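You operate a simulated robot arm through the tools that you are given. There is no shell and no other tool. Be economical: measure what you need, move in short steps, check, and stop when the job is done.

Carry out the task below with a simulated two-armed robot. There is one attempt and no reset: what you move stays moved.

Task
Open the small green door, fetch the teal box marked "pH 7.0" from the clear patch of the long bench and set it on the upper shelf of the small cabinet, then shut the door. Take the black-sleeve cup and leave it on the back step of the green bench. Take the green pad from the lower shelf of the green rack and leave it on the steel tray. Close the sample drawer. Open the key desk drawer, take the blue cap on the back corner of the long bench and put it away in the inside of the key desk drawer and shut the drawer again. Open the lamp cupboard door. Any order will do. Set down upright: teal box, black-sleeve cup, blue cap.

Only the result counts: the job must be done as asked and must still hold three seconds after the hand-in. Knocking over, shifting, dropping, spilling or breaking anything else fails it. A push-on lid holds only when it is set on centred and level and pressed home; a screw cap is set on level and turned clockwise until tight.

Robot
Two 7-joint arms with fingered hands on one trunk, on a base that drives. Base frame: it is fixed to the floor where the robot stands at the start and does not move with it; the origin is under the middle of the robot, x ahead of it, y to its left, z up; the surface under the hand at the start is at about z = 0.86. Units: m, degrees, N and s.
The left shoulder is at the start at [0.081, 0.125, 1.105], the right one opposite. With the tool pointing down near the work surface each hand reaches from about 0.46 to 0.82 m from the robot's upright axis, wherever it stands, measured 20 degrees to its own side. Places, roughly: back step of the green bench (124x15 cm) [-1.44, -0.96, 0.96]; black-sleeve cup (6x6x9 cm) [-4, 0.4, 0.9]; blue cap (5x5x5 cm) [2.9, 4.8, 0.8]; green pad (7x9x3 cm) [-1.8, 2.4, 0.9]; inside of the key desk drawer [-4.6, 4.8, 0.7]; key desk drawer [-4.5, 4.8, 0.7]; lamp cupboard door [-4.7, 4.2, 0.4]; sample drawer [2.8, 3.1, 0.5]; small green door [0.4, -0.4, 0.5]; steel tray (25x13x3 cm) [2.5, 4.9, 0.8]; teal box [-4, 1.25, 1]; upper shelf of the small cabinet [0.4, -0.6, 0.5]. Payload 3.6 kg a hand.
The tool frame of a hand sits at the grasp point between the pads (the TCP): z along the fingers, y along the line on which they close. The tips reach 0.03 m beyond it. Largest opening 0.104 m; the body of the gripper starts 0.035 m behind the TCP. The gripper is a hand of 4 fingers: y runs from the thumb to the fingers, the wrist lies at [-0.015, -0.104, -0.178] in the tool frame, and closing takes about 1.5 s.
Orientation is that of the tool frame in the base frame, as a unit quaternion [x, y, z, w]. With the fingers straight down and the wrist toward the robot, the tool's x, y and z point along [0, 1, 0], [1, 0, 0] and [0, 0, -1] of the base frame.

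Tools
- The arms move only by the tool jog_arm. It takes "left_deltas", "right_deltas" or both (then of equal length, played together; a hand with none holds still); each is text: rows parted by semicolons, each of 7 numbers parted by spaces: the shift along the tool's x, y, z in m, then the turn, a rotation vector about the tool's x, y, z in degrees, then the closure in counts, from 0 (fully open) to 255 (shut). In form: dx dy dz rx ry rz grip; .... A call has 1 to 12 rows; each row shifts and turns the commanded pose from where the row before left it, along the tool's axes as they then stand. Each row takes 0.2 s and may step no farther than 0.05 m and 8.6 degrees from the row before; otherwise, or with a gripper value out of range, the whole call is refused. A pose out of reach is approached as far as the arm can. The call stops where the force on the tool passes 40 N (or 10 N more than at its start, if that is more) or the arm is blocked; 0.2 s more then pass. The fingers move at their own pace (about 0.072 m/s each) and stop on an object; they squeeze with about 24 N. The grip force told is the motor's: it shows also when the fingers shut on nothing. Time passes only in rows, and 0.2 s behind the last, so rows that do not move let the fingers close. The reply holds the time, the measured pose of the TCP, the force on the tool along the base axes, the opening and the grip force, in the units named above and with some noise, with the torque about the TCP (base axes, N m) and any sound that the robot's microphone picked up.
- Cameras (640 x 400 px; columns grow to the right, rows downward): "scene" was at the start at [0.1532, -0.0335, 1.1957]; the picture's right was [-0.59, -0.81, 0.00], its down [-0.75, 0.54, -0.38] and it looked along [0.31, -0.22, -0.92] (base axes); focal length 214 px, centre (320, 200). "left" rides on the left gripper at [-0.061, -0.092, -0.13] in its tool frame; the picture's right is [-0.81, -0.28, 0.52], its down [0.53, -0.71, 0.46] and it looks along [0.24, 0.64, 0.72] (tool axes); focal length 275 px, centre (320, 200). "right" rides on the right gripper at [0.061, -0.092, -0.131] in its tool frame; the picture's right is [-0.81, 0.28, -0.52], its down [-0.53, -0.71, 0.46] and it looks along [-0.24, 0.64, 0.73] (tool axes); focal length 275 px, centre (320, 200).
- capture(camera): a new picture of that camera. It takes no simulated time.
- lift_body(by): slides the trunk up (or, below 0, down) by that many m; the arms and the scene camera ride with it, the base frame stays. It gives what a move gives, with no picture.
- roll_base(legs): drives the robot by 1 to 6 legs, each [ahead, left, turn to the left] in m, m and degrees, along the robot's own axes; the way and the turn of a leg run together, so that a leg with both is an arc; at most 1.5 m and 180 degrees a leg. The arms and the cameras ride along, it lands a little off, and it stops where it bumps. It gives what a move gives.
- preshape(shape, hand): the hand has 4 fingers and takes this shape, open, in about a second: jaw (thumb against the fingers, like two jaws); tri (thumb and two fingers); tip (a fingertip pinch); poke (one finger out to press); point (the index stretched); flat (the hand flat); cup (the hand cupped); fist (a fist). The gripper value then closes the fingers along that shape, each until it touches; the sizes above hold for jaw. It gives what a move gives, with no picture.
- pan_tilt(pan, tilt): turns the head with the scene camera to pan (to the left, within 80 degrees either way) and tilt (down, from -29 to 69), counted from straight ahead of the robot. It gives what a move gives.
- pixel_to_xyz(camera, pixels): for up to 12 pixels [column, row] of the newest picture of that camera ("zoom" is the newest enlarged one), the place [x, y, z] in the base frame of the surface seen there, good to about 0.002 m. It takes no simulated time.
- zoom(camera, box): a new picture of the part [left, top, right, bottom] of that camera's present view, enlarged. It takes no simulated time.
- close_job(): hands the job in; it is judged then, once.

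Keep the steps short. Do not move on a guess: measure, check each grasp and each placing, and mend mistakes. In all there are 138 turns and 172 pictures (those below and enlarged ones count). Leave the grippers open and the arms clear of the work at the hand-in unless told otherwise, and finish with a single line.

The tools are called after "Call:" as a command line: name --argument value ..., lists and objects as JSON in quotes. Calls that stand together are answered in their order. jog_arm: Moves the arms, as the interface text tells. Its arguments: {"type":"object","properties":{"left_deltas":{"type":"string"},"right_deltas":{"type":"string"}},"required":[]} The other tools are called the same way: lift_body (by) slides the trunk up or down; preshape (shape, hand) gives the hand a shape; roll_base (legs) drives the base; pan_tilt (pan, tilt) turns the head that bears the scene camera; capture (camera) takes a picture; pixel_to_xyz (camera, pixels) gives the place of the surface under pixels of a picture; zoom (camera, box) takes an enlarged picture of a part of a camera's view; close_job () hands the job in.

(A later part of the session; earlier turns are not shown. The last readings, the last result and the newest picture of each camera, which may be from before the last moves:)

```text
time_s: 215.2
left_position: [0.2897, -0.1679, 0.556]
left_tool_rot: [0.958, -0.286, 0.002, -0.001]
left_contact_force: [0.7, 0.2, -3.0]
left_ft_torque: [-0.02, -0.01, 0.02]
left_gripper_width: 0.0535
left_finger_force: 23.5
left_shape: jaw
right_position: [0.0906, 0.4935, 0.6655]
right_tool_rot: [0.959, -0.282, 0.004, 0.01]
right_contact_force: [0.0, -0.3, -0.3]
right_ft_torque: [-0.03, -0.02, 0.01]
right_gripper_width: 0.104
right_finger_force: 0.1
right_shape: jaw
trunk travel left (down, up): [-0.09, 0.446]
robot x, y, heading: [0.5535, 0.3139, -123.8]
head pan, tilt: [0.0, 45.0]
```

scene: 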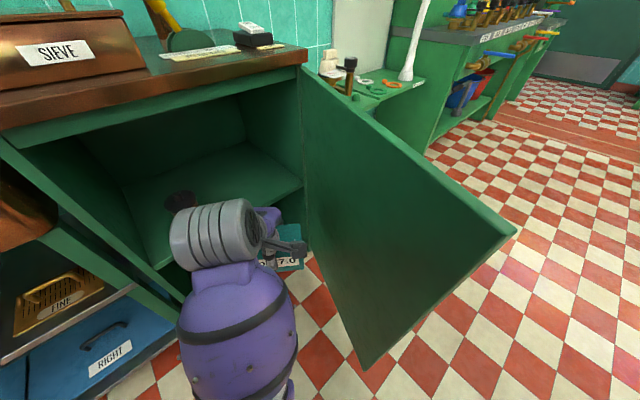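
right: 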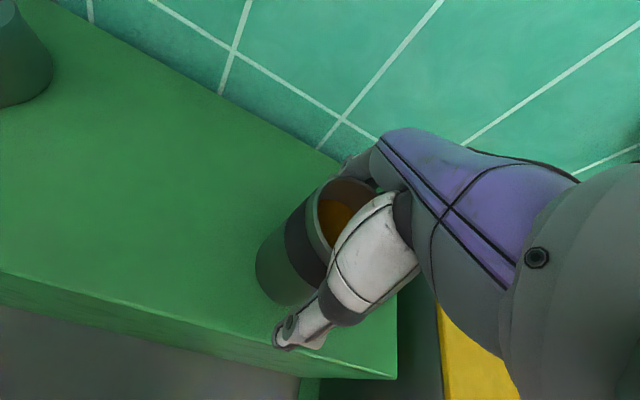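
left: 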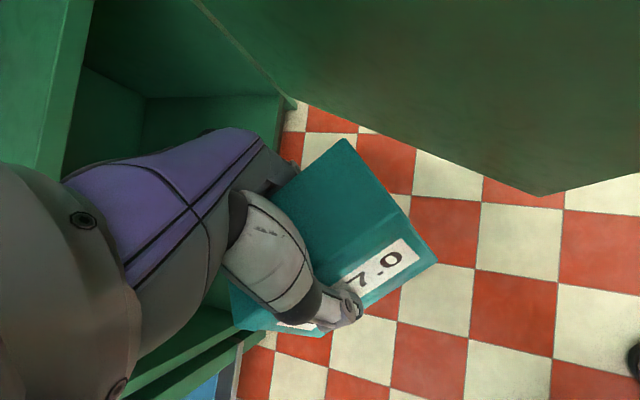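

Rail bottom is z≈0.805, my wrist top ≈0.77 – fits. Tuck the right hand a bit more, then drive to bring the box over the shelf.

Call:
jog_arm --right_deltas "0 -0.03 0 0 0 0 0;0 -0.03 0 0 0 0 0;0 0 0 0 0 0 0"

Call:
roll_base --legs '[[0.248, 0.178, 0]]'

Call:
capture --camera "scene"

Call:
capture --camera "left"

```text
time_s: 215.9
left_position: [0.2895, -0.168, 0.5571]
left_tool_rot: [0.958, -0.287, 0.001, -0.001]
left_contact_force: [-0.1, -0.6, -3.2]
left_ft_torque: [0.0, -0.02, -0.01]
left_gripper_width: 0.0535
left_finger_force: 24.1
left_shape: jaw
right_position: [0.1251, 0.5434, 0.664]
right_tool_rot: [0.96, -0.281, 0.004, 0.009]
right_contact_force: [-0.2, 0.1, -0.3]
right_ft_torque: [0.01, 0.0, -0.02]
right_gripper_width: 0.1037
right_finger_force: 0.1
right_shape: jaw
trunk travel left (down, up): [-0.09, 0.446]
robot x, y, heading: [0.5521, 0.3147, -124.0]
head pan, tilt: [0.0, 45.0]
```

```text
time_s: 217.8
left_position: [0.2563, -0.3086, 0.5634]
left_tool_rot: [0.949, -0.316, 0.002, 0.005]
left_contact_force: [-0.4, 0.4, -3.2]
left_ft_torque: [-0.03, -0.05, 0.0]
left_gripper_width: 0.0533
left_finger_force: 24.1
left_shape: jaw
right_position: [0.1405, 0.4167, 0.6646]
right_tool_rot: [0.95, -0.313, 0.005, 0.008]
right_contact_force: [-0.4, 0.6, -0.3]
right_ft_torque: [0.0, 0.05, 0.0]
right_gripper_width: 0.1041
right_finger_force: 0.0
right_shape: jaw
trunk travel left (down, up): [-0.09, 0.446]
robot x, y, heading: [0.547, 0.1467, -127.7]
head pan, tilt: [0.0, 45.0]
stopped in leg 1: the robot was blocked; the commanded pose is now the measured one
```

```text
87 pictures are left
```

scene: 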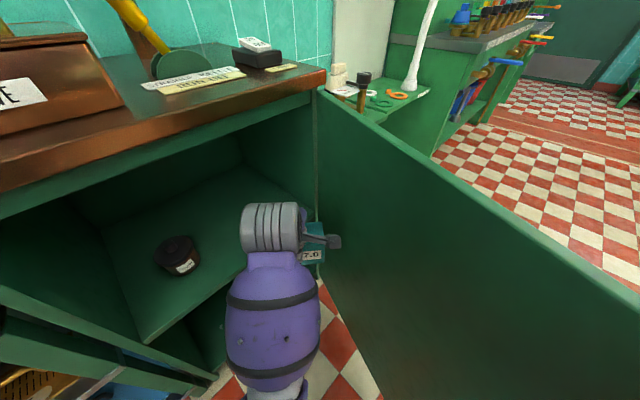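

```text
86 pictures are left
```

left: 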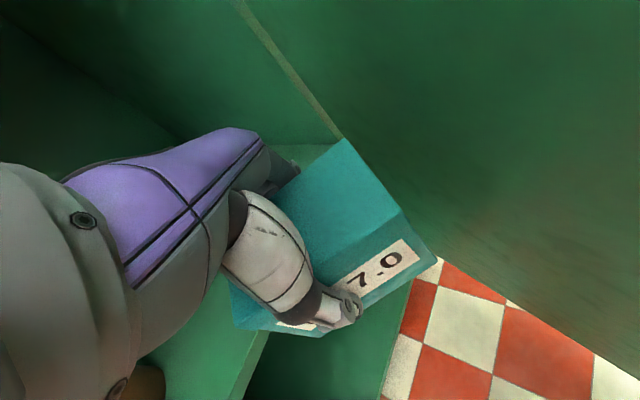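

Blocked on my right side, likely by the door edge or my arm. Looking down to the right and left.

Call:
pan_tilt --pan -55 --tilt 55

Call:
capture --camera "scene"

Call:
pan_tilt --pan 45 --tilt 55

Call:
capture --camera "scene"

```text
time_s: 219.0
left_position: [0.2557, -0.3097, 0.5655]
left_tool_rot: [0.949, -0.316, 0.001, 0.007]
left_contact_force: [-0.7, -0.7, -3.5]
left_ft_torque: [-0.02, -0.01, -0.01]
left_gripper_width: 0.0534
left_finger_force: 24.2
left_shape: jaw
right_position: [0.1399, 0.4149, 0.6615]
right_tool_rot: [0.95, -0.312, 0.007, 0.01]
right_contact_force: [-0.1, -0.4, -0.3]
right_ft_torque: [0.01, -0.01, 0.02]
right_gripper_width: 0.1041
right_finger_force: 0.1
right_shape: jaw
trunk travel left (down, up): [-0.09, 0.446]
robot x, y, heading: [0.5517, 0.1448, -127.5]
head pan, tilt: [-55.0, 55.0]
```

```text
85 pictures are left
```

scene: 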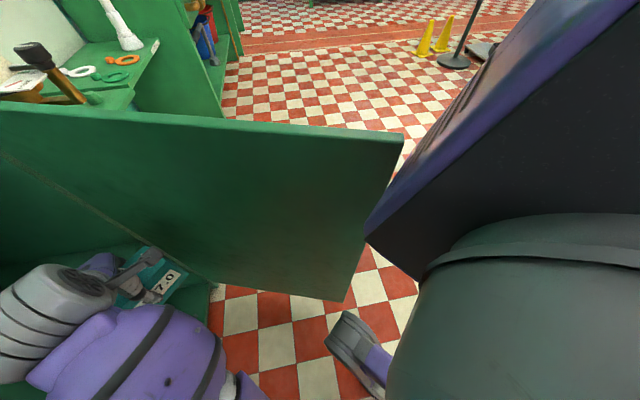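

```text
time_s: 220.8
left_position: [0.2559, -0.3083, 0.5667]
left_tool_rot: [0.949, -0.316, 0.002, 0.007]
left_contact_force: [0.8, -0.1, -3.0]
left_ft_torque: [-0.03, -0.03, -0.02]
left_gripper_width: 0.0533
left_finger_force: 24.2
left_shape: jaw
right_position: [0.14, 0.416, 0.662]
right_tool_rot: [0.95, -0.311, 0.007, 0.011]
right_contact_force: [0.0, -0.9, -0.4]
right_ft_torque: [-0.01, 0.0, 0.02]
right_gripper_width: 0.1039
right_finger_force: 0.0
right_shape: jaw
trunk travel left (down, up): [-0.09, 0.446]
robot x, y, heading: [0.5468, 0.1414, -127.8]
head pan, tilt: [45.0, 55.0]
```

```text
84 pictures are left
```

scene: 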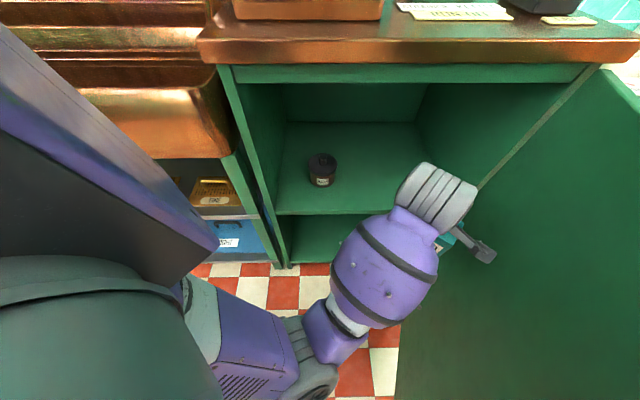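

The door's edge meets my right shoulder. I'll back out, square up to the cabinet, bring the right hand forward inside the door edge, and swing the door wider by strafing right.

Call:
roll_base --legs '[[-0.237, -0.184, 0], [0, 0, 37.7], [0, 0.12, 0]]'

Call:
jog_arm --right_deltas "0.016 0.041 0 0 0 0 200;0.016 0.041 0 0 0 0 200;0.016 0.041 0 0 0 0 200;0.016 0.041 0 0 0 0 200;0.016 0.041 0 0 0 0 200;0.016 0.041 0 0 0 0 200;0.016 0.041 0 0 0 0 200;0.016 0.041 0 0 0 0 200;0 0 0 0 0 0 200"

Call:
pan_tilt --pan -20 --tilt 50

Call:
capture --camera "scene"

```text
time_s: 226.1
left_position: [0.7323, -0.0913, 0.5562]
left_tool_rot: [1.0, 0.022, 0.001, -0.001]
left_contact_force: [0.1, -0.1, -3.2]
left_ft_torque: [0.01, -0.02, 0.0]
left_gripper_width: 0.0534
left_finger_force: 23.6
left_shape: jaw
right_position: [0.1843, 0.394, 0.6664]
right_tool_rot: [1.0, 0.025, 0.007, 0.001]
right_contact_force: [0.2, 1.0, 0.4]
right_ft_torque: [0.04, -0.03, 0.04]
right_gripper_width: 0.1041
right_finger_force: 0.0
right_shape: jaw
trunk travel left (down, up): [-0.09, 0.446]
robot x, y, heading: [0.6695, 0.4514, -88.5]
head pan, tilt: [45.0, 55.0]
```

```text
time_s: 228.1
left_position: [0.733, -0.0909, 0.5557]
left_tool_rot: [1.0, 0.022, 0.001, -0.002]
left_contact_force: [0.8, 0.0, -3.0]
left_ft_torque: [0.01, 0.02, 0.0]
left_gripper_width: 0.0533
left_finger_force: 23.6
left_shape: jaw
right_position: [0.2979, 0.0675, 0.6663]
right_tool_rot: [1.0, 0.026, 0.006, 0.001]
right_contact_force: [0.2, 0.2, 0.1]
right_ft_torque: [0.0, -0.05, -0.02]
right_gripper_width: 0.0225
right_finger_force: 0.0
right_shape: jaw
right hand out of reach, approached as far as the arm can: row 5, 6, 7
trunk travel left (down, up): [-0.09, 0.446]
robot x, y, heading: [0.6681, 0.4528, -88.4]
head pan, tilt: [45.0, 55.0]
```

```text
time_s: 229.5
left_position: [0.7328, -0.0892, 0.5562]
left_tool_rot: [1.0, 0.023, 0.001, -0.002]
left_contact_force: [-0.2, 0.7, -2.9]
left_ft_torque: [0.02, -0.04, -0.02]
left_gripper_width: 0.0534
left_finger_force: 24.2
left_shape: jaw
right_position: [0.2977, 0.0677, 0.6665]
right_tool_rot: [1.0, 0.026, 0.006, 0.001]
right_contact_force: [0.1, -0.6, -0.1]
right_ft_torque: [0.01, 0.0, 0.03]
right_gripper_width: 0.0228
right_finger_force: 0.1
right_shape: jaw
trunk travel left (down, up): [-0.09, 0.446]
robot x, y, heading: [0.6682, 0.4526, -88.1]
head pan, tilt: [-20.0, 50.0]
```

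```text
83 pictures are left
```

scene: 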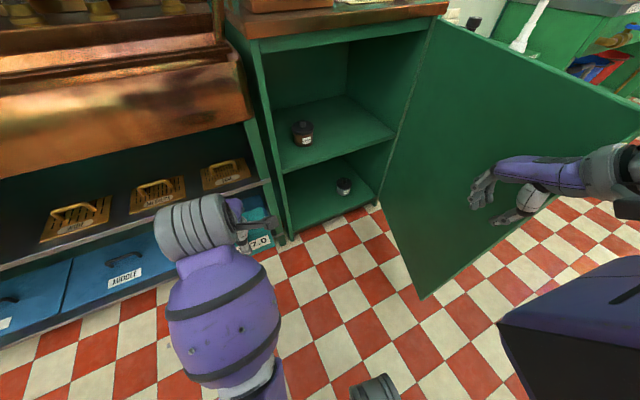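

Right hand is inside the door edge. Go 0.1 ahead then strafe right 0.38 to swing the door wider.

Call:
roll_base --legs '[[0.09, 0, 0], [0, -0.38, 0]]'

Call:
capture --camera "scene"

```text
time_s: 233.0
left_position: [0.4749, -0.1882, 0.5544]
left_tool_rot: [1.0, 0.025, 0.001, -0.002]
left_contact_force: [0.1, -0.5, -3.1]
left_ft_torque: [-0.02, -0.03, -0.03]
left_gripper_width: 0.0533
left_finger_force: 24.5
left_shape: jaw
right_position: [0.05, -0.0326, 0.6667]
right_tool_rot: [0.999, 0.045, 0.012, -0.002]
right_contact_force: [6.9, 3.6, 1.4]
right_ft_torque: [-0.28, 0.25, 0.2]
right_gripper_width: 0.0226
right_finger_force: 0.0
right_shape: jaw
trunk travel left (down, up): [-0.09, 0.446]
robot x, y, heading: [0.4085, 0.3563, -87.8]
head pan, tilt: [-20.0, 50.0]
stopped in leg 2: the force on the tool passed its limit at 59 N (the readings are from after the stop); the commanded pose is now the measured one
```

```text
82 pictures are left
```

scene: 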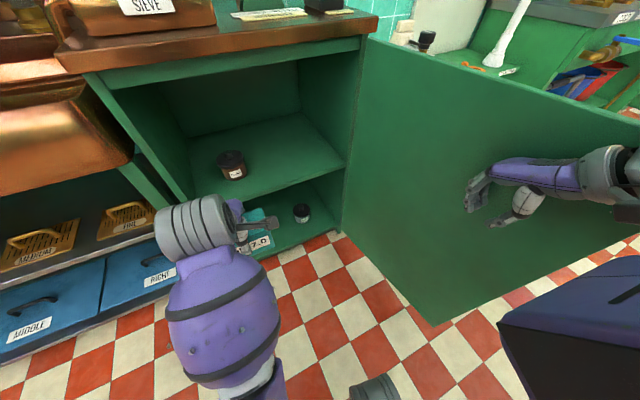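

The door is now against its stop at ~105°. Move the right hand off the door and back; swing the left hand to the right so I can stand left of the opening while squared up.

Call:
jog_arm --right_deltas "0.03 0 0 0 0 0 200;0 -0.04 0 0 0 0 200;0 -0.045 0 0 0 0 200;0 -0.045 0 0 0 0 200;0 -0.045 0 0 0 0 200;0 -0.045 0 0 0 0 200;0 -0.045 0 0 0 0 200;0 0 0 0 0 0 200" --left_deltas "-0.027 0 0 0 0 0 255;-0.027 0 0 0 0 0 255;-0.027 0 0 0 0 0 255;-0.027 0 0 0 0 0 255;-0.027 0 0 0 0 0 255;-0.027 0 0 0 0 0 255;-0.027 0 0 0 0 0 255;0 0 0 0 0 0 255"

Call:
pan_tilt --pan -10 --tilt 50

Call:
capture --camera "scene"

```text
time_s: 233.7
left_position: [0.4182, -0.1931, 0.555]
left_tool_rot: [1.0, 0.028, 0.0, -0.003]
left_contact_force: [-0.1, -0.4, -2.8]
left_ft_torque: [0.04, 0.01, -0.04]
left_gripper_width: 0.0534
left_finger_force: 24.1
left_shape: jaw
right_position: [0.0414, -0.0121, 0.6673]
right_tool_rot: [0.998, 0.057, 0.017, -0.001]
right_contact_force: [14.3, 6.1, 3.7]
right_ft_torque: [-0.5, 0.65, 0.27]
right_gripper_width: 0.0228
right_finger_force: 0.0
right_shape: jaw
right hand out of reach, approached as far as the arm can: row 1, 2, 3
trunk travel left (down, up): [-0.09, 0.446]
robot x, y, heading: [0.4072, 0.3524, -87.7]
head pan, tilt: [-20.0, 50.0]
stopped in row 3 (right hand): the force on the tool passed its limit at 46 N (the readings are from after the stop); the commanded pose is now the measured one
```

```text
time_s: 234.4
left_position: [0.4189, -0.1932, 0.5549]
left_tool_rot: [1.0, 0.025, 0.0, -0.001]
left_contact_force: [-0.8, -0.4, -2.8]
left_ft_torque: [0.03, -0.02, 0.01]
left_gripper_width: 0.0533
left_finger_force: 23.8
left_shape: jaw
right_position: [0.0406, -0.012, 0.6671]
right_tool_rot: [0.998, 0.055, 0.016, 0.0]
right_contact_force: [22.6, 7.5, 1.9]
right_ft_torque: [-0.45, 1.11, 0.61]
right_gripper_width: 0.0226
right_finger_force: 0.0
right_shape: jaw
trunk travel left (down, up): [-0.09, 0.446]
robot x, y, heading: [0.4058, 0.3482, -87.9]
head pan, tilt: [-10.0, 50.0]
```

```text
81 pictures are left
```

scene: 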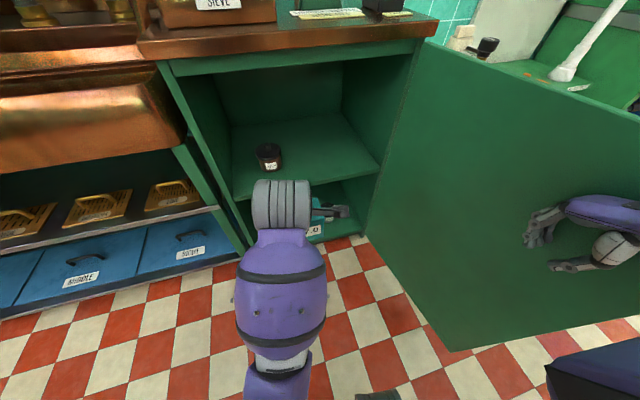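

Relieve the pressure by strafing left 6 cm, then tuck the right hand and swing the left hand right.

Call:
roll_base --legs '[[0, 0.07, 0]]'

Call:
jog_arm --right_deltas "0 -0.03 0 0 0 0 200;0 -0.045 0 0 0 0 200;0 -0.045 0 0 0 0 200;0 -0.045 0 0 0 0 200;0 -0.045 0 0 0 0 200;0 -0.045 0 0 0 0 200;0 -0.04 0 0 0 0 200;0 0 0 0 0 0 200" --left_deltas "0 0 0 0 0 0 255;-0.026 0 0 0 0 0 255;-0.026 0 0 0 0 0 255;-0.026 0 0 0 0 0 255;-0.026 0 0 0 0 0 255;-0.026 0 0 0 0 0 255;-0.026 0 0 0 0 0 255;0 0 0 0 0 0 255"

Call:
capture --camera "scene"

```text
time_s: 235.7
left_position: [0.4893, -0.1913, 0.556]
left_tool_rot: [1.0, 0.027, 0.001, -0.002]
left_contact_force: [0.5, 0.7, -2.8]
left_ft_torque: [0.01, -0.01, 0.03]
left_gripper_width: 0.0535
left_finger_force: 24.1
left_shape: jaw
right_position: [0.1108, -0.0105, 0.6662]
right_tool_rot: [0.998, 0.055, 0.015, -0.001]
right_contact_force: [0.8, 0.2, 0.3]
right_ft_torque: [-0.01, -0.04, 0.04]
right_gripper_width: 0.0228
right_finger_force: 0.0
right_shape: jaw
trunk travel left (down, up): [-0.09, 0.446]
robot x, y, heading: [0.4747, 0.3557, -87.4]
head pan, tilt: [-10.0, 50.0]
```

```text
time_s: 237.5
left_position: [0.3332, -0.1993, 0.5545]
left_tool_rot: [1.0, 0.027, 0.001, -0.001]
left_contact_force: [0.4, -0.5, -3.4]
left_ft_torque: [0.01, -0.04, -0.01]
left_gripper_width: 0.0532
left_finger_force: 23.4
left_shape: jaw
right_position: [0.063, 0.2777, 0.6661]
right_tool_rot: [0.998, 0.055, 0.016, -0.001]
right_contact_force: [-0.6, 0.3, 0.0]
right_ft_torque: [0.02, -0.05, -0.01]
right_gripper_width: 0.0227
right_finger_force: 0.0
right_shape: jaw
right hand out of reach, approached as far as the arm can: row 1, 2
trunk travel left (down, up): [-0.09, 0.446]
robot x, y, heading: [0.4778, 0.3584, -87.7]
head pan, tilt: [-10.0, 50.0]
```

```text
80 pictures are left
```

scene: 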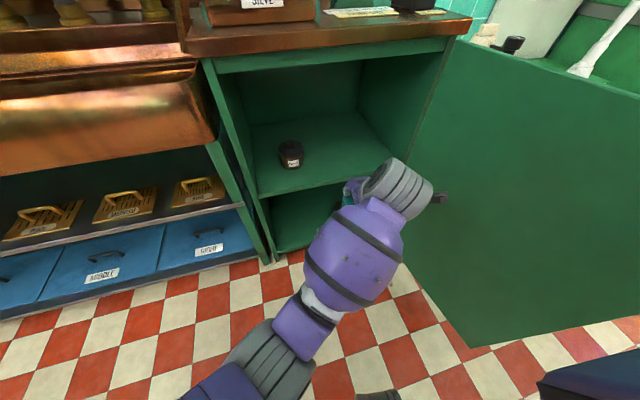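

Now drive 0.265 m ahead to bring the box into the cabinet above the shelf.

Call:
roll_base --legs '[[0.265, 0, 0]]'

Call:
capture --camera "scene"

Call:
capture --camera "left"

```text
time_s: 239.4
left_position: [0.345, -0.465, 0.5533]
left_tool_rot: [1.0, 0.027, 0.001, -0.002]
left_contact_force: [0.0, 0.1, -2.7]
left_ft_torque: [0.02, -0.02, 0.03]
left_gripper_width: 0.0534
left_finger_force: 24.0
left_shape: jaw
right_position: [0.0743, 0.0097, 0.6664]
right_tool_rot: [0.998, 0.056, 0.015, -0.001]
right_contact_force: [0.6, -0.5, -0.5]
right_ft_torque: [-0.01, 0.01, 0.02]
right_gripper_width: 0.0225
right_finger_force: 0.0
right_shape: jaw
trunk travel left (down, up): [-0.09, 0.446]
robot x, y, heading: [0.4895, 0.0882, -87.3]
head pan, tilt: [-10.0, 50.0]
```

```text
79 pictures are left
```

scene: 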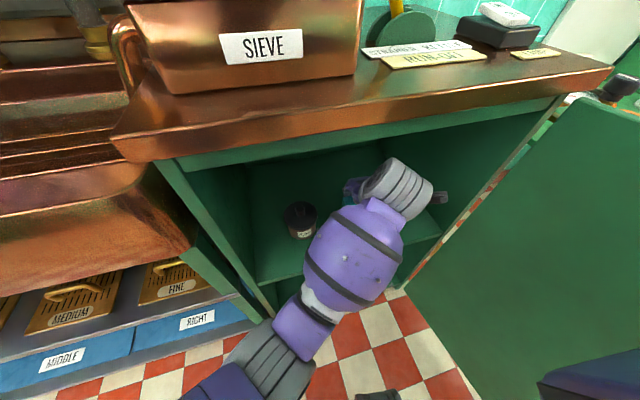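

```text
78 pictures are left
```

left: 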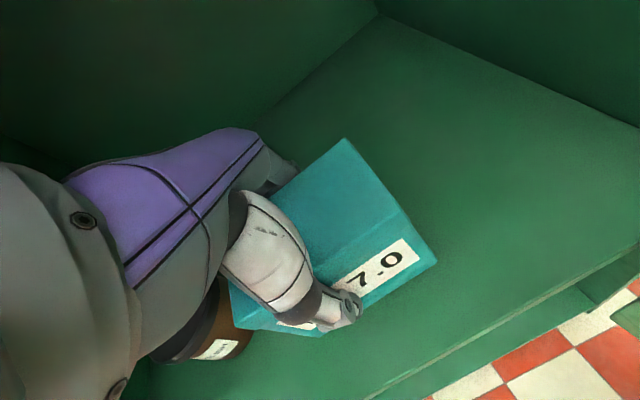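

Inside, box above the shelf. Shift 3 cm right (away from the jar), then lower gently ~2.6 cm.

Call:
jog_arm --left_deltas "-0.015 0.005 0 0 0 0 255;-0.015 0.005 0 0 0 0 255;0 0 0.01 0 0 0 255;0 0 0.01 0 0 0 255;0 0 0.004 0 0 0 255;0 0 0.003 0 0 0 255;0 0 0 0 0 0 255"

Call:
capture --camera "left"

```text
time_s: 241.0
left_position: [0.3145, -0.4776, 0.5266]
left_tool_rot: [1.0, 0.029, 0.0, -0.002]
left_contact_force: [0.1, 0.8, -2.8]
left_ft_torque: [-0.01, -0.08, -0.02]
left_gripper_width: 0.0533
left_finger_force: 23.8
left_shape: jaw
right_position: [0.0747, 0.0097, 0.6657]
right_tool_rot: [0.998, 0.055, 0.016, 0.0]
right_contact_force: [0.2, 1.0, -0.1]
right_ft_torque: [-0.01, -0.01, 0.01]
right_gripper_width: 0.0227
right_finger_force: 0.1
right_shape: jaw
trunk travel left (down, up): [-0.09, 0.446]
robot x, y, heading: [0.4866, 0.0881, -87.6]
head pan, tilt: [-10.0, 50.0]
```

```text
77 pictures are left
```

left: 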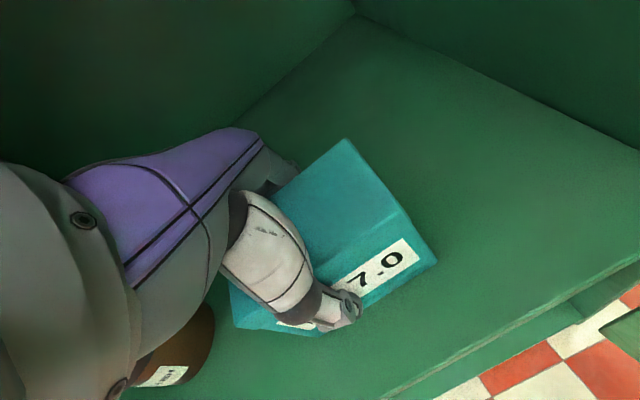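

No contact yet (weight still −2.8 N). Lower a few mm more in small steps.

Call:
jog_arm --left_deltas "0 0 0.003 0 0 0 255;0 0 0.002 0 0 0 255;0 0 0 0 0 0 255"

```text
time_s: 241.8
left_position: [0.3153, -0.4775, 0.525]
left_tool_rot: [1.0, 0.029, 0.0, 0.001]
left_contact_force: [4.1, -0.3, 19.4]
left_ft_torque: [0.06, -0.17, 0.06]
left_gripper_width: 0.0539
left_finger_force: 24.5
left_shape: jaw
right_position: [0.0745, 0.0104, 0.6653]
right_tool_rot: [0.998, 0.056, 0.015, -0.001]
right_contact_force: [0.9, -0.6, 1.1]
right_ft_torque: [-0.02, 0.01, 0.02]
right_gripper_width: 0.0228
right_finger_force: 0.1
right_shape: jaw
trunk travel left (down, up): [-0.09, 0.446]
robot x, y, heading: [0.4906, 0.086, -87.5]
head pan, tilt: [-10.0, 50.0]
```

Box is seated on the shelf. Open the fingers, rise 1 cm, slide out sideways to the right along the box (keeps my wrist below the rail), and check.

Call:
jog_arm --left_deltas "0 0 -0.001 0 0 0 150;0 0 -0.001 0 0 0 60;0 0 0 0 0 0 0;0 0 0 0 0 0 0;0 0 -0.005 0 0 0 0;0 0 -0.005 0 0 0 0;-0.02 0 0 0 0 0 0;-0.025 0 0 0 0 0 0;-0.025 0 0 0 0 0 0;-0.02 0 0 0 0 0 0;0 0 0 0 0 0 0"

Call:
capture --camera "left"

Call:
zoom --camera "scene" --box '[220, 120, 480, 300]'

```text
time_s: 244.2
left_position: [0.2605, -0.4791, 0.5329]
left_tool_rot: [1.0, 0.029, 0.0, -0.001]
left_contact_force: [0.5, -0.1, -0.2]
left_ft_torque: [0.03, 0.01, 0.0]
left_gripper_width: 0.1039
left_finger_force: 0.0
left_shape: jaw
left hand out of reach, approached as far as the arm can: row 9, 10
right_position: [0.074, 0.0102, 0.6671]
right_tool_rot: [0.998, 0.056, 0.015, -0.001]
right_contact_force: [0.2, 0.5, 0.1]
right_ft_torque: [0.03, 0.0, -0.01]
right_gripper_width: 0.0228
right_finger_force: 0.0
right_shape: jaw
trunk travel left (down, up): [-0.09, 0.446]
robot x, y, heading: [0.4854, 0.0856, -87.1]
head pan, tilt: [-10.0, 50.0]
```

```text
76 pictures are left
```

left: 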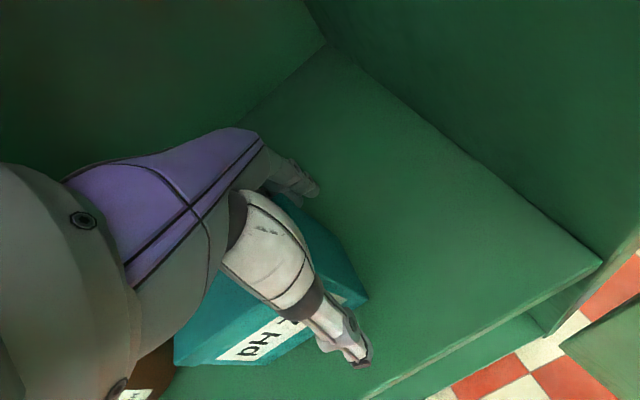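

```text
2.22 times, centred on (350, 210) of scene
```

zoom: 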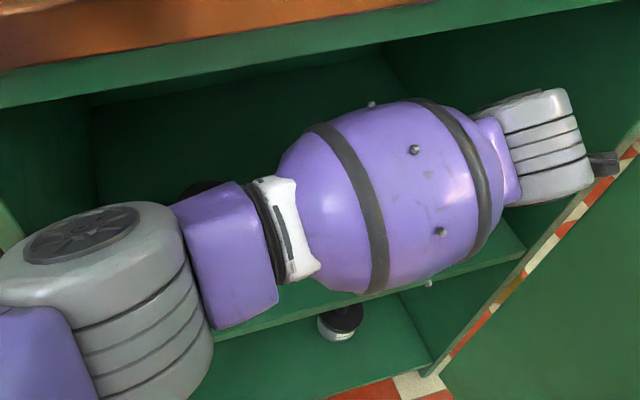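

Need ~4 cm more sideways. Nudge hand 1 cm deeper, then turn the base 4° right, which sweeps the hand clear of the box.

Call:
jog_arm --left_deltas "0 0.01 0 0 0 0 0;0 0 0 0 0 0 0"

Call:
roll_base --legs '[[0, 0, -4.5]]'

Call:
capture --camera "left"

```text
time_s: 244.8
left_position: [0.2617, -0.4891, 0.5326]
left_tool_rot: [1.0, 0.028, 0.001, -0.002]
left_contact_force: [-0.1, 0.4, -0.1]
left_ft_torque: [0.02, 0.02, 0.0]
left_gripper_width: 0.1038
left_finger_force: 0.0
left_shape: jaw
right_position: [0.0748, 0.0095, 0.666]
right_tool_rot: [0.998, 0.056, 0.015, -0.002]
right_contact_force: [-0.5, 0.7, -0.5]
right_ft_torque: [-0.05, -0.01, -0.02]
right_gripper_width: 0.0224
right_finger_force: 0.0
right_shape: jaw
trunk travel left (down, up): [-0.09, 0.446]
robot x, y, heading: [0.4938, 0.0852, -87.5]
head pan, tilt: [-10.0, 50.0]
```

```text
time_s: 245.7
left_position: [0.2176, -0.4705, 0.531]
left_tool_rot: [1.0, -0.011, 0.001, -0.002]
left_contact_force: [1.4, -0.6, -1.3]
left_ft_torque: [-0.03, -0.01, -0.02]
left_gripper_width: 0.1036
left_finger_force: 0.1
left_shape: jaw
right_position: [0.0684, 0.0426, 0.6664]
right_tool_rot: [1.0, 0.017, 0.017, -0.001]
right_contact_force: [0.3, -0.9, 1.0]
right_ft_torque: [-0.01, 0.01, 0.0]
right_gripper_width: 0.0228
right_finger_force: 0.0
right_shape: jaw
trunk travel left (down, up): [-0.09, 0.446]
robot x, y, heading: [0.4912, 0.0911, -91.9]
head pan, tilt: [-10.0, 50.0]
```

```text
74 pictures are left
```

left: 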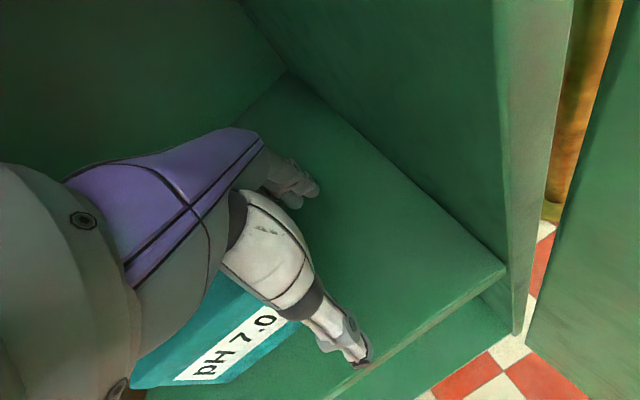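

Hand is clear of the box. Back out 0.65 m, strafe right past the door edge, then bring the left hand to the centre and make it compact for pushing.

Call:
roll_base --legs '[[-0.65, 0, 0], [0, -0.67, 0]]'

Call:
jog_arm --left_deltas "0.042 0 0 0 0 0 255;0.042 0 0 0 0 0 255;0.042 0 0 0 0 0 255;0.042 0 0 0 0 0 255;0.042 0 0 0 0 0 255;0.042 0 0 0 0 0 255;0 0 0 0 0 0 255"

Call:
pan_tilt --pan 20 --tilt 45

Call:
capture --camera "scene"

```text
time_s: 255.4
left_position: [-0.4522, 0.2086, 0.5331]
left_tool_rot: [1.0, -0.015, 0.001, -0.001]
left_contact_force: [0.8, 0.2, -0.6]
left_ft_torque: [0.02, 0.02, 0.01]
left_gripper_width: 0.1038
left_finger_force: 0.0
left_shape: jaw
right_position: [-0.5966, 0.722, 0.6665]
right_tool_rot: [1.0, 0.013, 0.016, 0.0]
right_contact_force: [0.5, -0.7, 0.7]
right_ft_torque: [-0.02, 0.01, 0.03]
right_gripper_width: 0.0227
right_finger_force: 0.0
right_shape: jaw
trunk travel left (down, up): [-0.09, 0.446]
robot x, y, heading: [-0.1783, 0.7662, -92.8]
head pan, tilt: [-10.0, 50.0]
```

```text
time_s: 257.0
left_position: [-0.2023, 0.2021, 0.534]
left_tool_rot: [1.0, -0.015, 0.002, -0.002]
left_contact_force: [-0.3, 0.2, -0.2]
left_ft_torque: [-0.01, 0.01, 0.0]
left_gripper_width: 0.0
left_finger_force: 24.0
left_shape: jaw
right_position: [-0.5964, 0.7221, 0.6668]
right_tool_rot: [1.0, 0.013, 0.015, 0.0]
right_contact_force: [-0.7, 0.3, 0.2]
right_ft_torque: [0.04, 0.01, -0.02]
right_gripper_width: 0.0226
right_finger_force: 0.2
right_shape: jaw
trunk travel left (down, up): [-0.09, 0.446]
robot x, y, heading: [-0.1773, 0.7655, -92.4]
head pan, tilt: [-10.0, 50.0]
```

```text
time_s: 257.9
left_position: [-0.2033, 0.2031, 0.5342]
left_tool_rot: [1.0, -0.015, 0.002, -0.002]
left_contact_force: [-0.3, 0.4, -0.3]
left_ft_torque: [-0.03, 0.02, -0.02]
left_gripper_width: 0.0
left_finger_force: 24.0
left_shape: jaw
right_position: [-0.5958, 0.7227, 0.6665]
right_tool_rot: [1.0, 0.013, 0.016, 0.0]
right_contact_force: [-0.5, -0.7, -0.2]
right_ft_torque: [-0.01, 0.02, 0.01]
right_gripper_width: 0.0227
right_finger_force: 0.1
right_shape: jaw
trunk travel left (down, up): [-0.09, 0.446]
robot x, y, heading: [-0.1793, 0.7666, -92.2]
head pan, tilt: [20.0, 45.0]
```

```text
73 pictures are left
```

scene: 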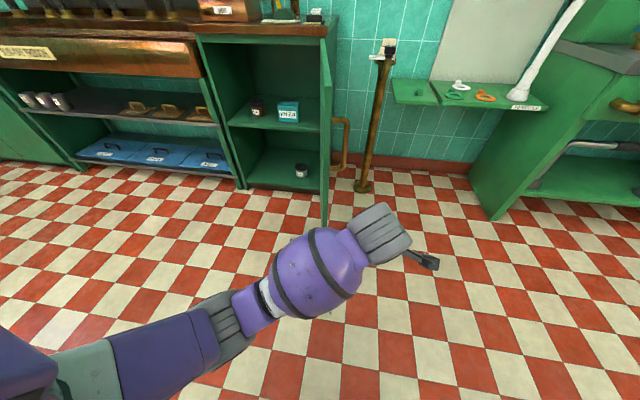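

Box stands on the shelf. Now push the door: 0.3 ahead (hand outside the door), then strafe left 0.55.

Call:
roll_base --legs '[[0.3, 0, 0], [0, 0.55, 0]]'

Call:
capture --camera "scene"

```text
time_s: 260.0
left_position: [-0.2225, -0.0784, 0.5302]
left_tool_rot: [1.0, -0.021, -0.001, -0.007]
left_contact_force: [-0.4, 0.5, 0.3]
left_ft_torque: [-0.04, 0.01, -0.01]
left_gripper_width: 0.0
left_finger_force: 24.3
left_shape: jaw
right_position: [-0.6095, 0.4362, 0.6672]
right_tool_rot: [1.0, 0.012, 0.016, 0.0]
right_contact_force: [0.4, 0.3, 0.1]
right_ft_torque: [0.04, 0.01, 0.0]
right_gripper_width: 0.0226
right_finger_force: 0.1
right_shape: jaw
trunk travel left (down, up): [-0.09, 0.446]
robot x, y, heading: [-0.1895, 0.4782, -92.8]
head pan, tilt: [20.0, 45.0]
stopped in leg 1: the robot was blocked; the commanded pose is now the measured one
```

```text
72 pictures are left
```

scene: 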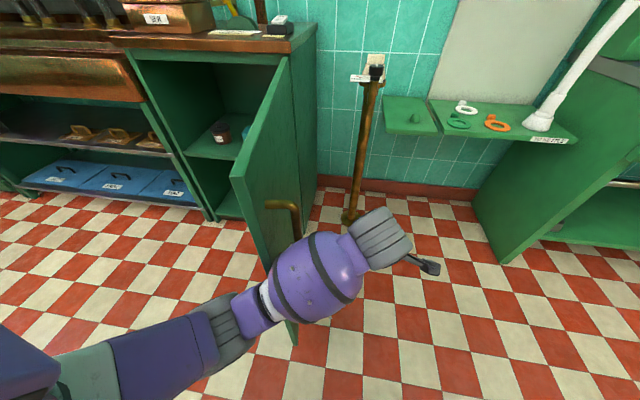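

My forearm touches the door edge and has begun to close it. Back 3 cm, then sweep left so the forearm/hand pushes the door shut.

Call:
roll_base --legs '[[-0.04, 0, 0], [0, 0.25, 0]]'

Call:
capture --camera "scene"

```text
time_s: 261.7
left_position: [-0.1794, -0.0353, 0.5254]
left_tool_rot: [1.0, -0.026, -0.001, -0.012]
left_contact_force: [-0.3, -0.2, -0.1]
left_ft_torque: [-0.01, -0.05, -0.02]
left_gripper_width: 0.0001
left_finger_force: 24.1
left_shape: jaw
right_position: [-0.5643, 0.4755, 0.6662]
right_tool_rot: [1.0, 0.011, 0.015, 0.0]
right_contact_force: [-0.9, 0.0, -0.7]
right_ft_torque: [0.01, 0.04, -0.01]
right_gripper_width: 0.0226
right_finger_force: 0.0
right_shape: jaw
trunk travel left (down, up): [-0.09, 0.446]
robot x, y, heading: [-0.1484, 0.5183, -93.0]
head pan, tilt: [20.0, 45.0]
stopped in leg 2: the robot was blocked; the commanded pose is now the measured one
```

```text
71 pictures are left
```

scene: 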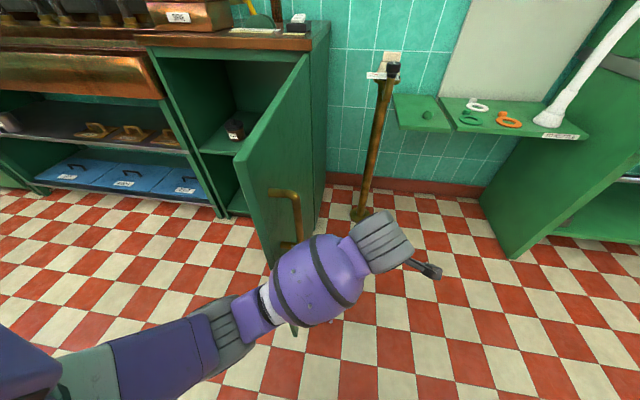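

The forearm isn't a good pusher. I'll go around so I face +x with the hand leading: back off, strafe right, turn left 93°, then move beside the door.

Call:
roll_base --legs '[[-0.12, 0, 0], [0, -0.55, 0], [0, 0, 93], [0, -0.5, 0]]'

Call:
jog_arm --left_deltas "-0.04 0 0 0 0 0 255;-0.04 0 0 0 0 0 255;-0.04 0 0 0 0 0 255;0 0 0 0 0 0 255"

Call:
pan_tilt --pan -10 --tilt 45

Call:
capture --camera "scene"

```text
time_s: 276.4
left_position: [-0.1339, 0.1527, 0.5268]
left_tool_rot: [0.704, 0.71, -0.01, -0.007]
left_contact_force: [-0.4, 0.1, 0.0]
left_ft_torque: [-0.02, -0.02, 0.02]
left_gripper_width: 0.0001
left_finger_force: 23.4
left_shape: jaw
right_position: [-0.6197, -0.2614, 0.6663]
right_tool_rot: [0.679, 0.734, 0.01, -0.011]
right_contact_force: [-0.2, 0.1, 0.4]
right_ft_torque: [-0.01, 0.01, 0.01]
right_gripper_width: 0.0226
right_finger_force: 0.0
right_shape: jaw
trunk travel left (down, up): [-0.09, 0.446]
robot x, y, heading: [-0.6894, 0.1528, 0.7]
head pan, tilt: [20.0, 45.0]
```

```text
time_s: 277.4
left_position: [-0.1328, 0.0353, 0.5274]
left_tool_rot: [0.704, 0.71, -0.011, -0.008]
left_contact_force: [-0.3, -0.7, 0.0]
left_ft_torque: [-0.01, -0.01, 0.0]
left_gripper_width: 0.0
left_finger_force: 24.0
left_shape: jaw
right_position: [-0.6202, -0.2612, 0.6665]
right_tool_rot: [0.679, 0.734, 0.011, -0.012]
right_contact_force: [-0.7, -0.2, -0.8]
right_ft_torque: [0.01, 0.03, 0.0]
right_gripper_width: 0.0225
right_finger_force: 0.1
right_shape: jaw
trunk travel left (down, up): [-0.09, 0.446]
robot x, y, heading: [-0.6866, 0.1562, 1.0]
head pan, tilt: [20.0, 45.0]
```

```text
time_s: 278.4
left_position: [-0.1338, 0.0365, 0.5264]
left_tool_rot: [0.704, 0.71, -0.01, -0.007]
left_contact_force: [0.1, -0.2, 0.0]
left_ft_torque: [0.01, -0.01, 0.0]
left_gripper_width: 0.0
left_finger_force: 24.4
left_shape: jaw
right_position: [-0.6194, -0.2619, 0.6665]
right_tool_rot: [0.677, 0.736, 0.011, -0.012]
right_contact_force: [-0.5, 0.2, 0.8]
right_ft_torque: [-0.06, 0.01, 0.01]
right_gripper_width: 0.0224
right_finger_force: 0.2
right_shape: jaw
trunk travel left (down, up): [-0.09, 0.446]
robot x, y, heading: [-0.6912, 0.155, 0.7]
head pan, tilt: [-10.0, 45.0]
```

```text
70 pictures are left
```

scene: 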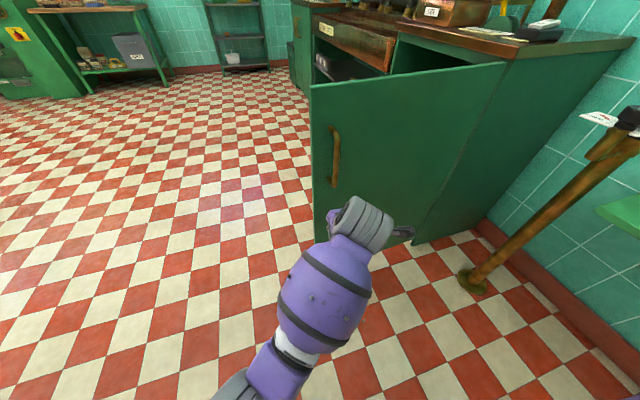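

Door is now ~65°. Best from the front with the right hand (its elbow stays outside). I'll drive around to the front, face the cabinet, tuck the left arm and bring the right hand forward.

Call:
roll_base --legs '[[0, 0.65, 0], [1.1, 0, 0], [0, 0, -90]]'

Call:
jog_arm --left_deltas "0.04 -0.029 0 0 0 0 0;0.04 -0.029 0 0 0 0 0;0.04 -0.029 0 0 0 0 0;0.04 -0.029 0 0 0 0 0;0.04 -0.029 0 0 0 0 0;0.04 -0.029 0 0 0 0 0;0.04 -0.029 0 0 0 0 0;0.04 -0.029 0 0 0 0 0;0.04 -0.029 0 0 0 0 0;0.04 -0.029 0 0 0 0 0;0.04 -0.029 0 0 0 0 0;0.04 -0.029 0 0 0 0 0" --right_deltas "0.01 0.045 0 0 0 0 255;0.01 0.045 0 0 0 0 255;0.01 0.045 0 0 0 0 255;0.01 0.045 0 0 0 0 255;0.01 0.045 0 0 0 0 255;0.01 0.045 0 0 0 0 255;0.01 0.045 0 0 0 0 255;0.01 0.045 0 0 0 0 255;0 0 0 0 0 0 255;0 0 0 0 0 0 255;0 0 0 0 0 0 255;0 0 0 0 0 0 255"

Call:
pan_tilt --pan -10 --tilt 50

Call:
capture --camera "scene"

```text
time_s: 293.6
left_position: [0.2758, 0.2867, 0.5288]
left_tool_rot: [1.0, 0.019, -0.002, -0.012]
left_contact_force: [0.3, -0.7, -0.5]
left_ft_torque: [-0.03, -0.01, -0.02]
left_gripper_width: 0.0
left_finger_force: 24.5
left_shape: jaw
right_position: [-0.038, 0.7639, 0.6669]
right_tool_rot: [0.998, 0.056, 0.016, -0.001]
right_contact_force: [0.9, 1.0, 0.2]
right_ft_torque: [0.0, 0.01, -0.03]
right_gripper_width: 0.0223
right_finger_force: 0.1
right_shape: jaw
trunk travel left (down, up): [-0.09, 0.446]
robot x, y, heading: [0.3767, 0.8443, -87.4]
head pan, tilt: [-10.0, 45.0]
```

```text
time_s: 295.1
left_position: [0.4853, 0.3837, 0.5596]
left_tool_rot: [0.992, 0.047, -0.083, 0.079]
left_contact_force: [-0.2, 0.2, 0.4]
left_ft_torque: [-0.02, -0.01, -0.03]
left_gripper_width: 0.104
left_finger_force: 0.2
left_shape: jaw
left hand out of reach, approached as far as the arm can: row 5, 6, 7
right_position: [0.0082, 0.4718, 0.6713]
right_tool_rot: [0.998, 0.057, 0.015, 0.001]
right_contact_force: [-0.6, -0.3, 0.2]
right_ft_torque: [0.0, 0.0, 0.02]
right_gripper_width: 0.0
right_finger_force: 24.6
right_shape: jaw
right hand out of reach, approached as far as the arm can: row 3, 4, 5, 6
trunk travel left (down, up): [-0.09, 0.446]
robot x, y, heading: [0.3764, 0.8442, -87.2]
head pan, tilt: [-10.0, 45.0]
stopped in row 7 (left hand): the arm was blocked; the commanded pose is now the measured one
```

```text
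time_s: 295.8
left_position: [0.4855, 0.3843, 0.5591]
left_tool_rot: [0.992, 0.049, -0.084, 0.082]
left_contact_force: [0.0, -0.4, -0.2]
left_ft_torque: [0.01, -0.01, -0.01]
left_gripper_width: 0.104
left_finger_force: 0.0
left_shape: jaw
right_position: [0.007, 0.471, 0.6695]
right_tool_rot: [0.998, 0.057, 0.016, 0.0]
right_contact_force: [-0.1, 0.3, 0.1]
right_ft_torque: [-0.04, 0.0, 0.01]
right_gripper_width: 0.0001
right_finger_force: 24.3
right_shape: jaw
trunk travel left (down, up): [-0.09, 0.446]
robot x, y, heading: [0.376, 0.8432, -87.6]
head pan, tilt: [-10.0, 50.0]
```

```text
69 pictures are left
```

scene: 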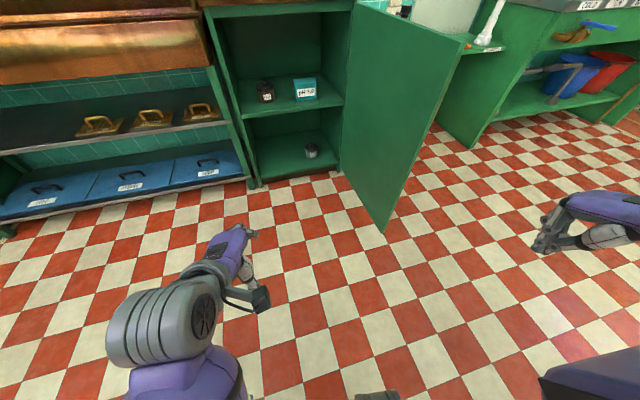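

Raise the trunk 0.1 m (arms move freer), and extend the right hand farther ahead.

Call:
lift_body --by 0.1

Call:
jog_arm --right_deltas "0 0.045 0 0 0 0 255;0 0.045 0.01 0 0 0 255;0.01 0.045 0.01 0 0 0 255;0.01 0.045 0.01 0 0 0 255;0.01 0.04 0.01 0 0 0 255;0 0 0 0 0 0 255" --left_deltas "0 -0.01 -0.02 0 0 0 0;0 -0.01 -0.02 0 0 0 0;0 0 -0.02 0 0 0 0;0 0 -0.02 0 0 0 0;0 0 -0.02 0 0 0 0;0 0 0 0 0 0 0"

Call:
capture --camera "scene"

Call:
pixel_to_xyz --camera "scene" --pixels '[[385, 215], [430, 60], [400, 120]]'

```text
time_s: 297.1
left_position: [0.4849, 0.3847, 0.6573]
left_tool_rot: [0.992, 0.048, -0.083, 0.081]
left_contact_force: [-0.3, 0.0, -0.1]
left_ft_torque: [0.01, 0.02, -0.03]
left_gripper_width: 0.1041
left_finger_force: 0.0
left_shape: jaw
right_position: [0.0071, 0.471, 0.7678]
right_tool_rot: [0.998, 0.058, 0.016, 0.0]
right_contact_force: [0.5, 0.3, -0.3]
right_ft_torque: [0.02, -0.02, 0.0]
right_gripper_width: 0.0
right_finger_force: 24.1
right_shape: jaw
trunk travel left (down, up): [-0.19, 0.346]
robot x, y, heading: [0.3748, 0.8452, -87.6]
head pan, tilt: [-10.0, 50.0]
```

```text
time_s: 298.5
left_position: [0.4904, 0.3811, 0.7353]
left_tool_rot: [0.992, 0.048, -0.084, 0.08]
left_contact_force: [-1.1, -1.0, 0.4]
left_ft_torque: [-0.01, -0.01, -0.02]
left_gripper_width: 0.1039
left_finger_force: 0.0
left_shape: jaw
left hand out of reach, approached as far as the arm can: row 2, 3, 4, 5
right_position: [0.063, 0.2563, 0.7307]
right_tool_rot: [0.998, 0.058, 0.016, -0.001]
right_contact_force: [-0.6, 0.1, 0.3]
right_ft_torque: [-0.02, -0.03, -0.02]
right_gripper_width: 0.0001
right_finger_force: 23.5
right_shape: jaw
trunk travel left (down, up): [-0.19, 0.346]
robot x, y, heading: [0.3781, 0.8433, -87.6]
head pan, tilt: [-10.0, 50.0]
```

```text
68 pictures are left
```

scene: 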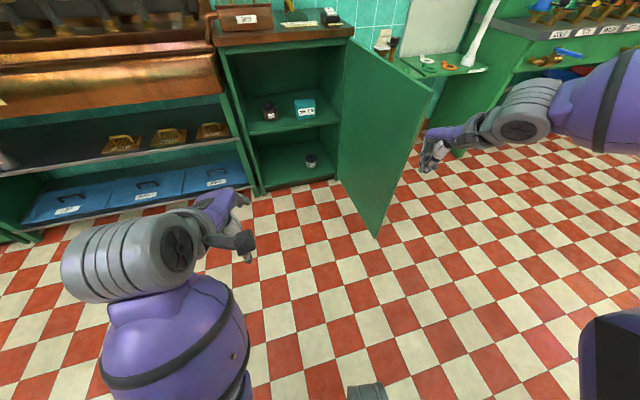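

```text
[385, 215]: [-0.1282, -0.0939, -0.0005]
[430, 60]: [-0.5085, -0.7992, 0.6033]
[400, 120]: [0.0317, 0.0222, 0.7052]
```

Measured: the door's edge is at x≈0.03, so it is still ~100° open. Right hand goes outside it: strafe right, ahead, then sweep left following the arc.

Call:
roll_base --legs '[[0, -0.22, 0], [0.33, 0, 0], [0, 0.36, 0], [0.07, 0.13, 0]]'

Call:
capture --camera "scene"

```text
time_s: 307.5
left_position: [0.7673, 0.0035, 0.7342]
left_tool_rot: [0.992, 0.047, -0.083, 0.081]
left_contact_force: [0.4, 0.1, 0.0]
left_ft_torque: [0.01, 0.03, -0.03]
left_gripper_width: 0.104
left_finger_force: 0.1
left_shape: jaw
right_position: [0.3428, -0.1214, 0.7302]
right_tool_rot: [0.998, 0.057, 0.016, 0.0]
right_contact_force: [1.1, -0.2, 0.1]
right_ft_torque: [0.0, -0.03, 0.04]
right_gripper_width: 0.0
right_finger_force: 23.4
right_shape: jaw
trunk travel left (down, up): [-0.19, 0.346]
robot x, y, heading: [0.6567, 0.4679, -87.4]
head pan, tilt: [-10.0, 50.0]
```

```text
67 pictures are left
```

scene: 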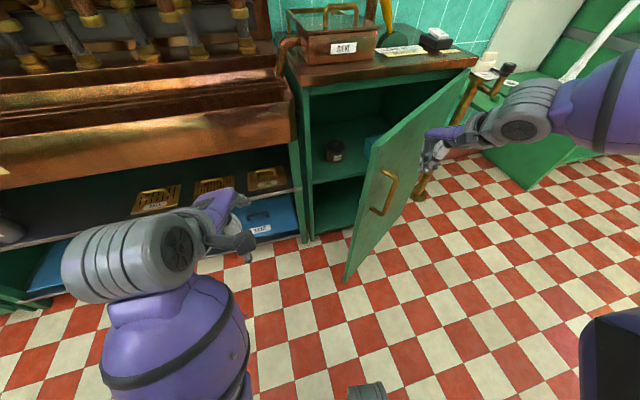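

Works: the door is ~45–50° now with the hand behind it. Continue the arc to shut it.

Call:
roll_base --legs '[[0.11, 0.09, 0], [0.1, 0.04, 0], [0.05, 0, 0]]'

Call:
capture --camera "scene"

```text
time_s: 309.8
left_position: [0.8998, -0.1927, 0.7347]
left_tool_rot: [0.992, 0.047, -0.082, 0.082]
left_contact_force: [-0.7, 0.3, -0.1]
left_ft_torque: [0.0, -0.02, 0.0]
left_gripper_width: 0.1038
left_finger_force: 0.1
left_shape: jaw
right_position: [0.4732, -0.3117, 0.726]
right_tool_rot: [0.998, 0.055, 0.015, -0.008]
right_contact_force: [-0.5, 2.8, 0.6]
right_ft_torque: [-0.16, 0.01, -0.01]
right_gripper_width: 0.0
right_finger_force: 23.9
right_shape: jaw
trunk travel left (down, up): [-0.19, 0.346]
robot x, y, heading: [0.7921, 0.2717, -87.7]
head pan, tilt: [-10.0, 50.0]
stopped in leg 2: the force on the tool passed its limit at 97 N (the readings are from after the stop); the commanded pose is now the measured one
```

```text
66 pictures are left
```

scene: 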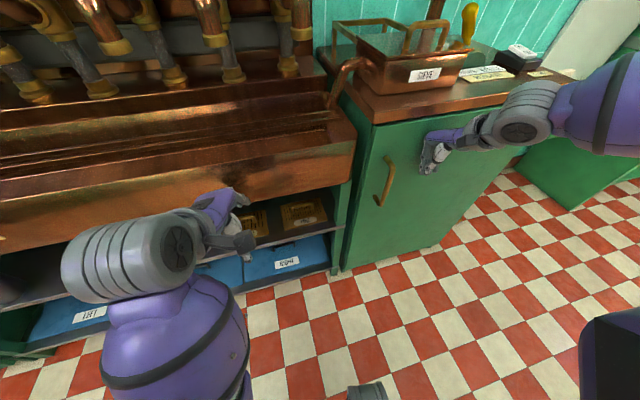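

It looks shut. Measuring the door plane to compare with the start.

Call:
pixel_to_xyz --camera "scene" --pixels '[[365, 210], [400, 200], [440, 210], [380, 160], [357, 250], [388, 180]]'

Call:
zoom --camera "scene" --box '[310, 90, 520, 290]'

```text
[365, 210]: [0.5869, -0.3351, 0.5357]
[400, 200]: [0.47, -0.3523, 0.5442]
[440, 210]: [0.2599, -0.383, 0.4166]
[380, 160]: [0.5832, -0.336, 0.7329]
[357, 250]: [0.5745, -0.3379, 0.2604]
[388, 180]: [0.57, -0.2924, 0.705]
```

```text
2.00 times, centred on (415, 190) of scene
```

zoom: 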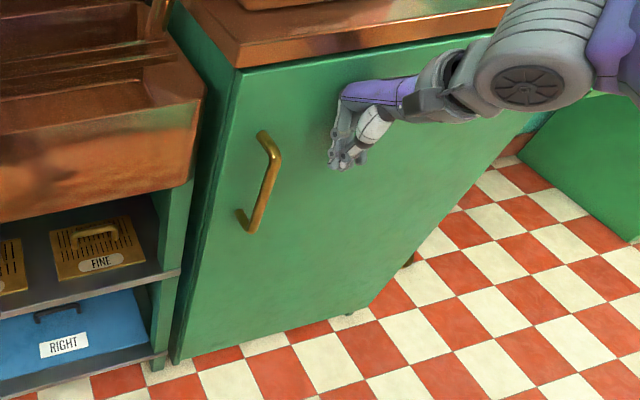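

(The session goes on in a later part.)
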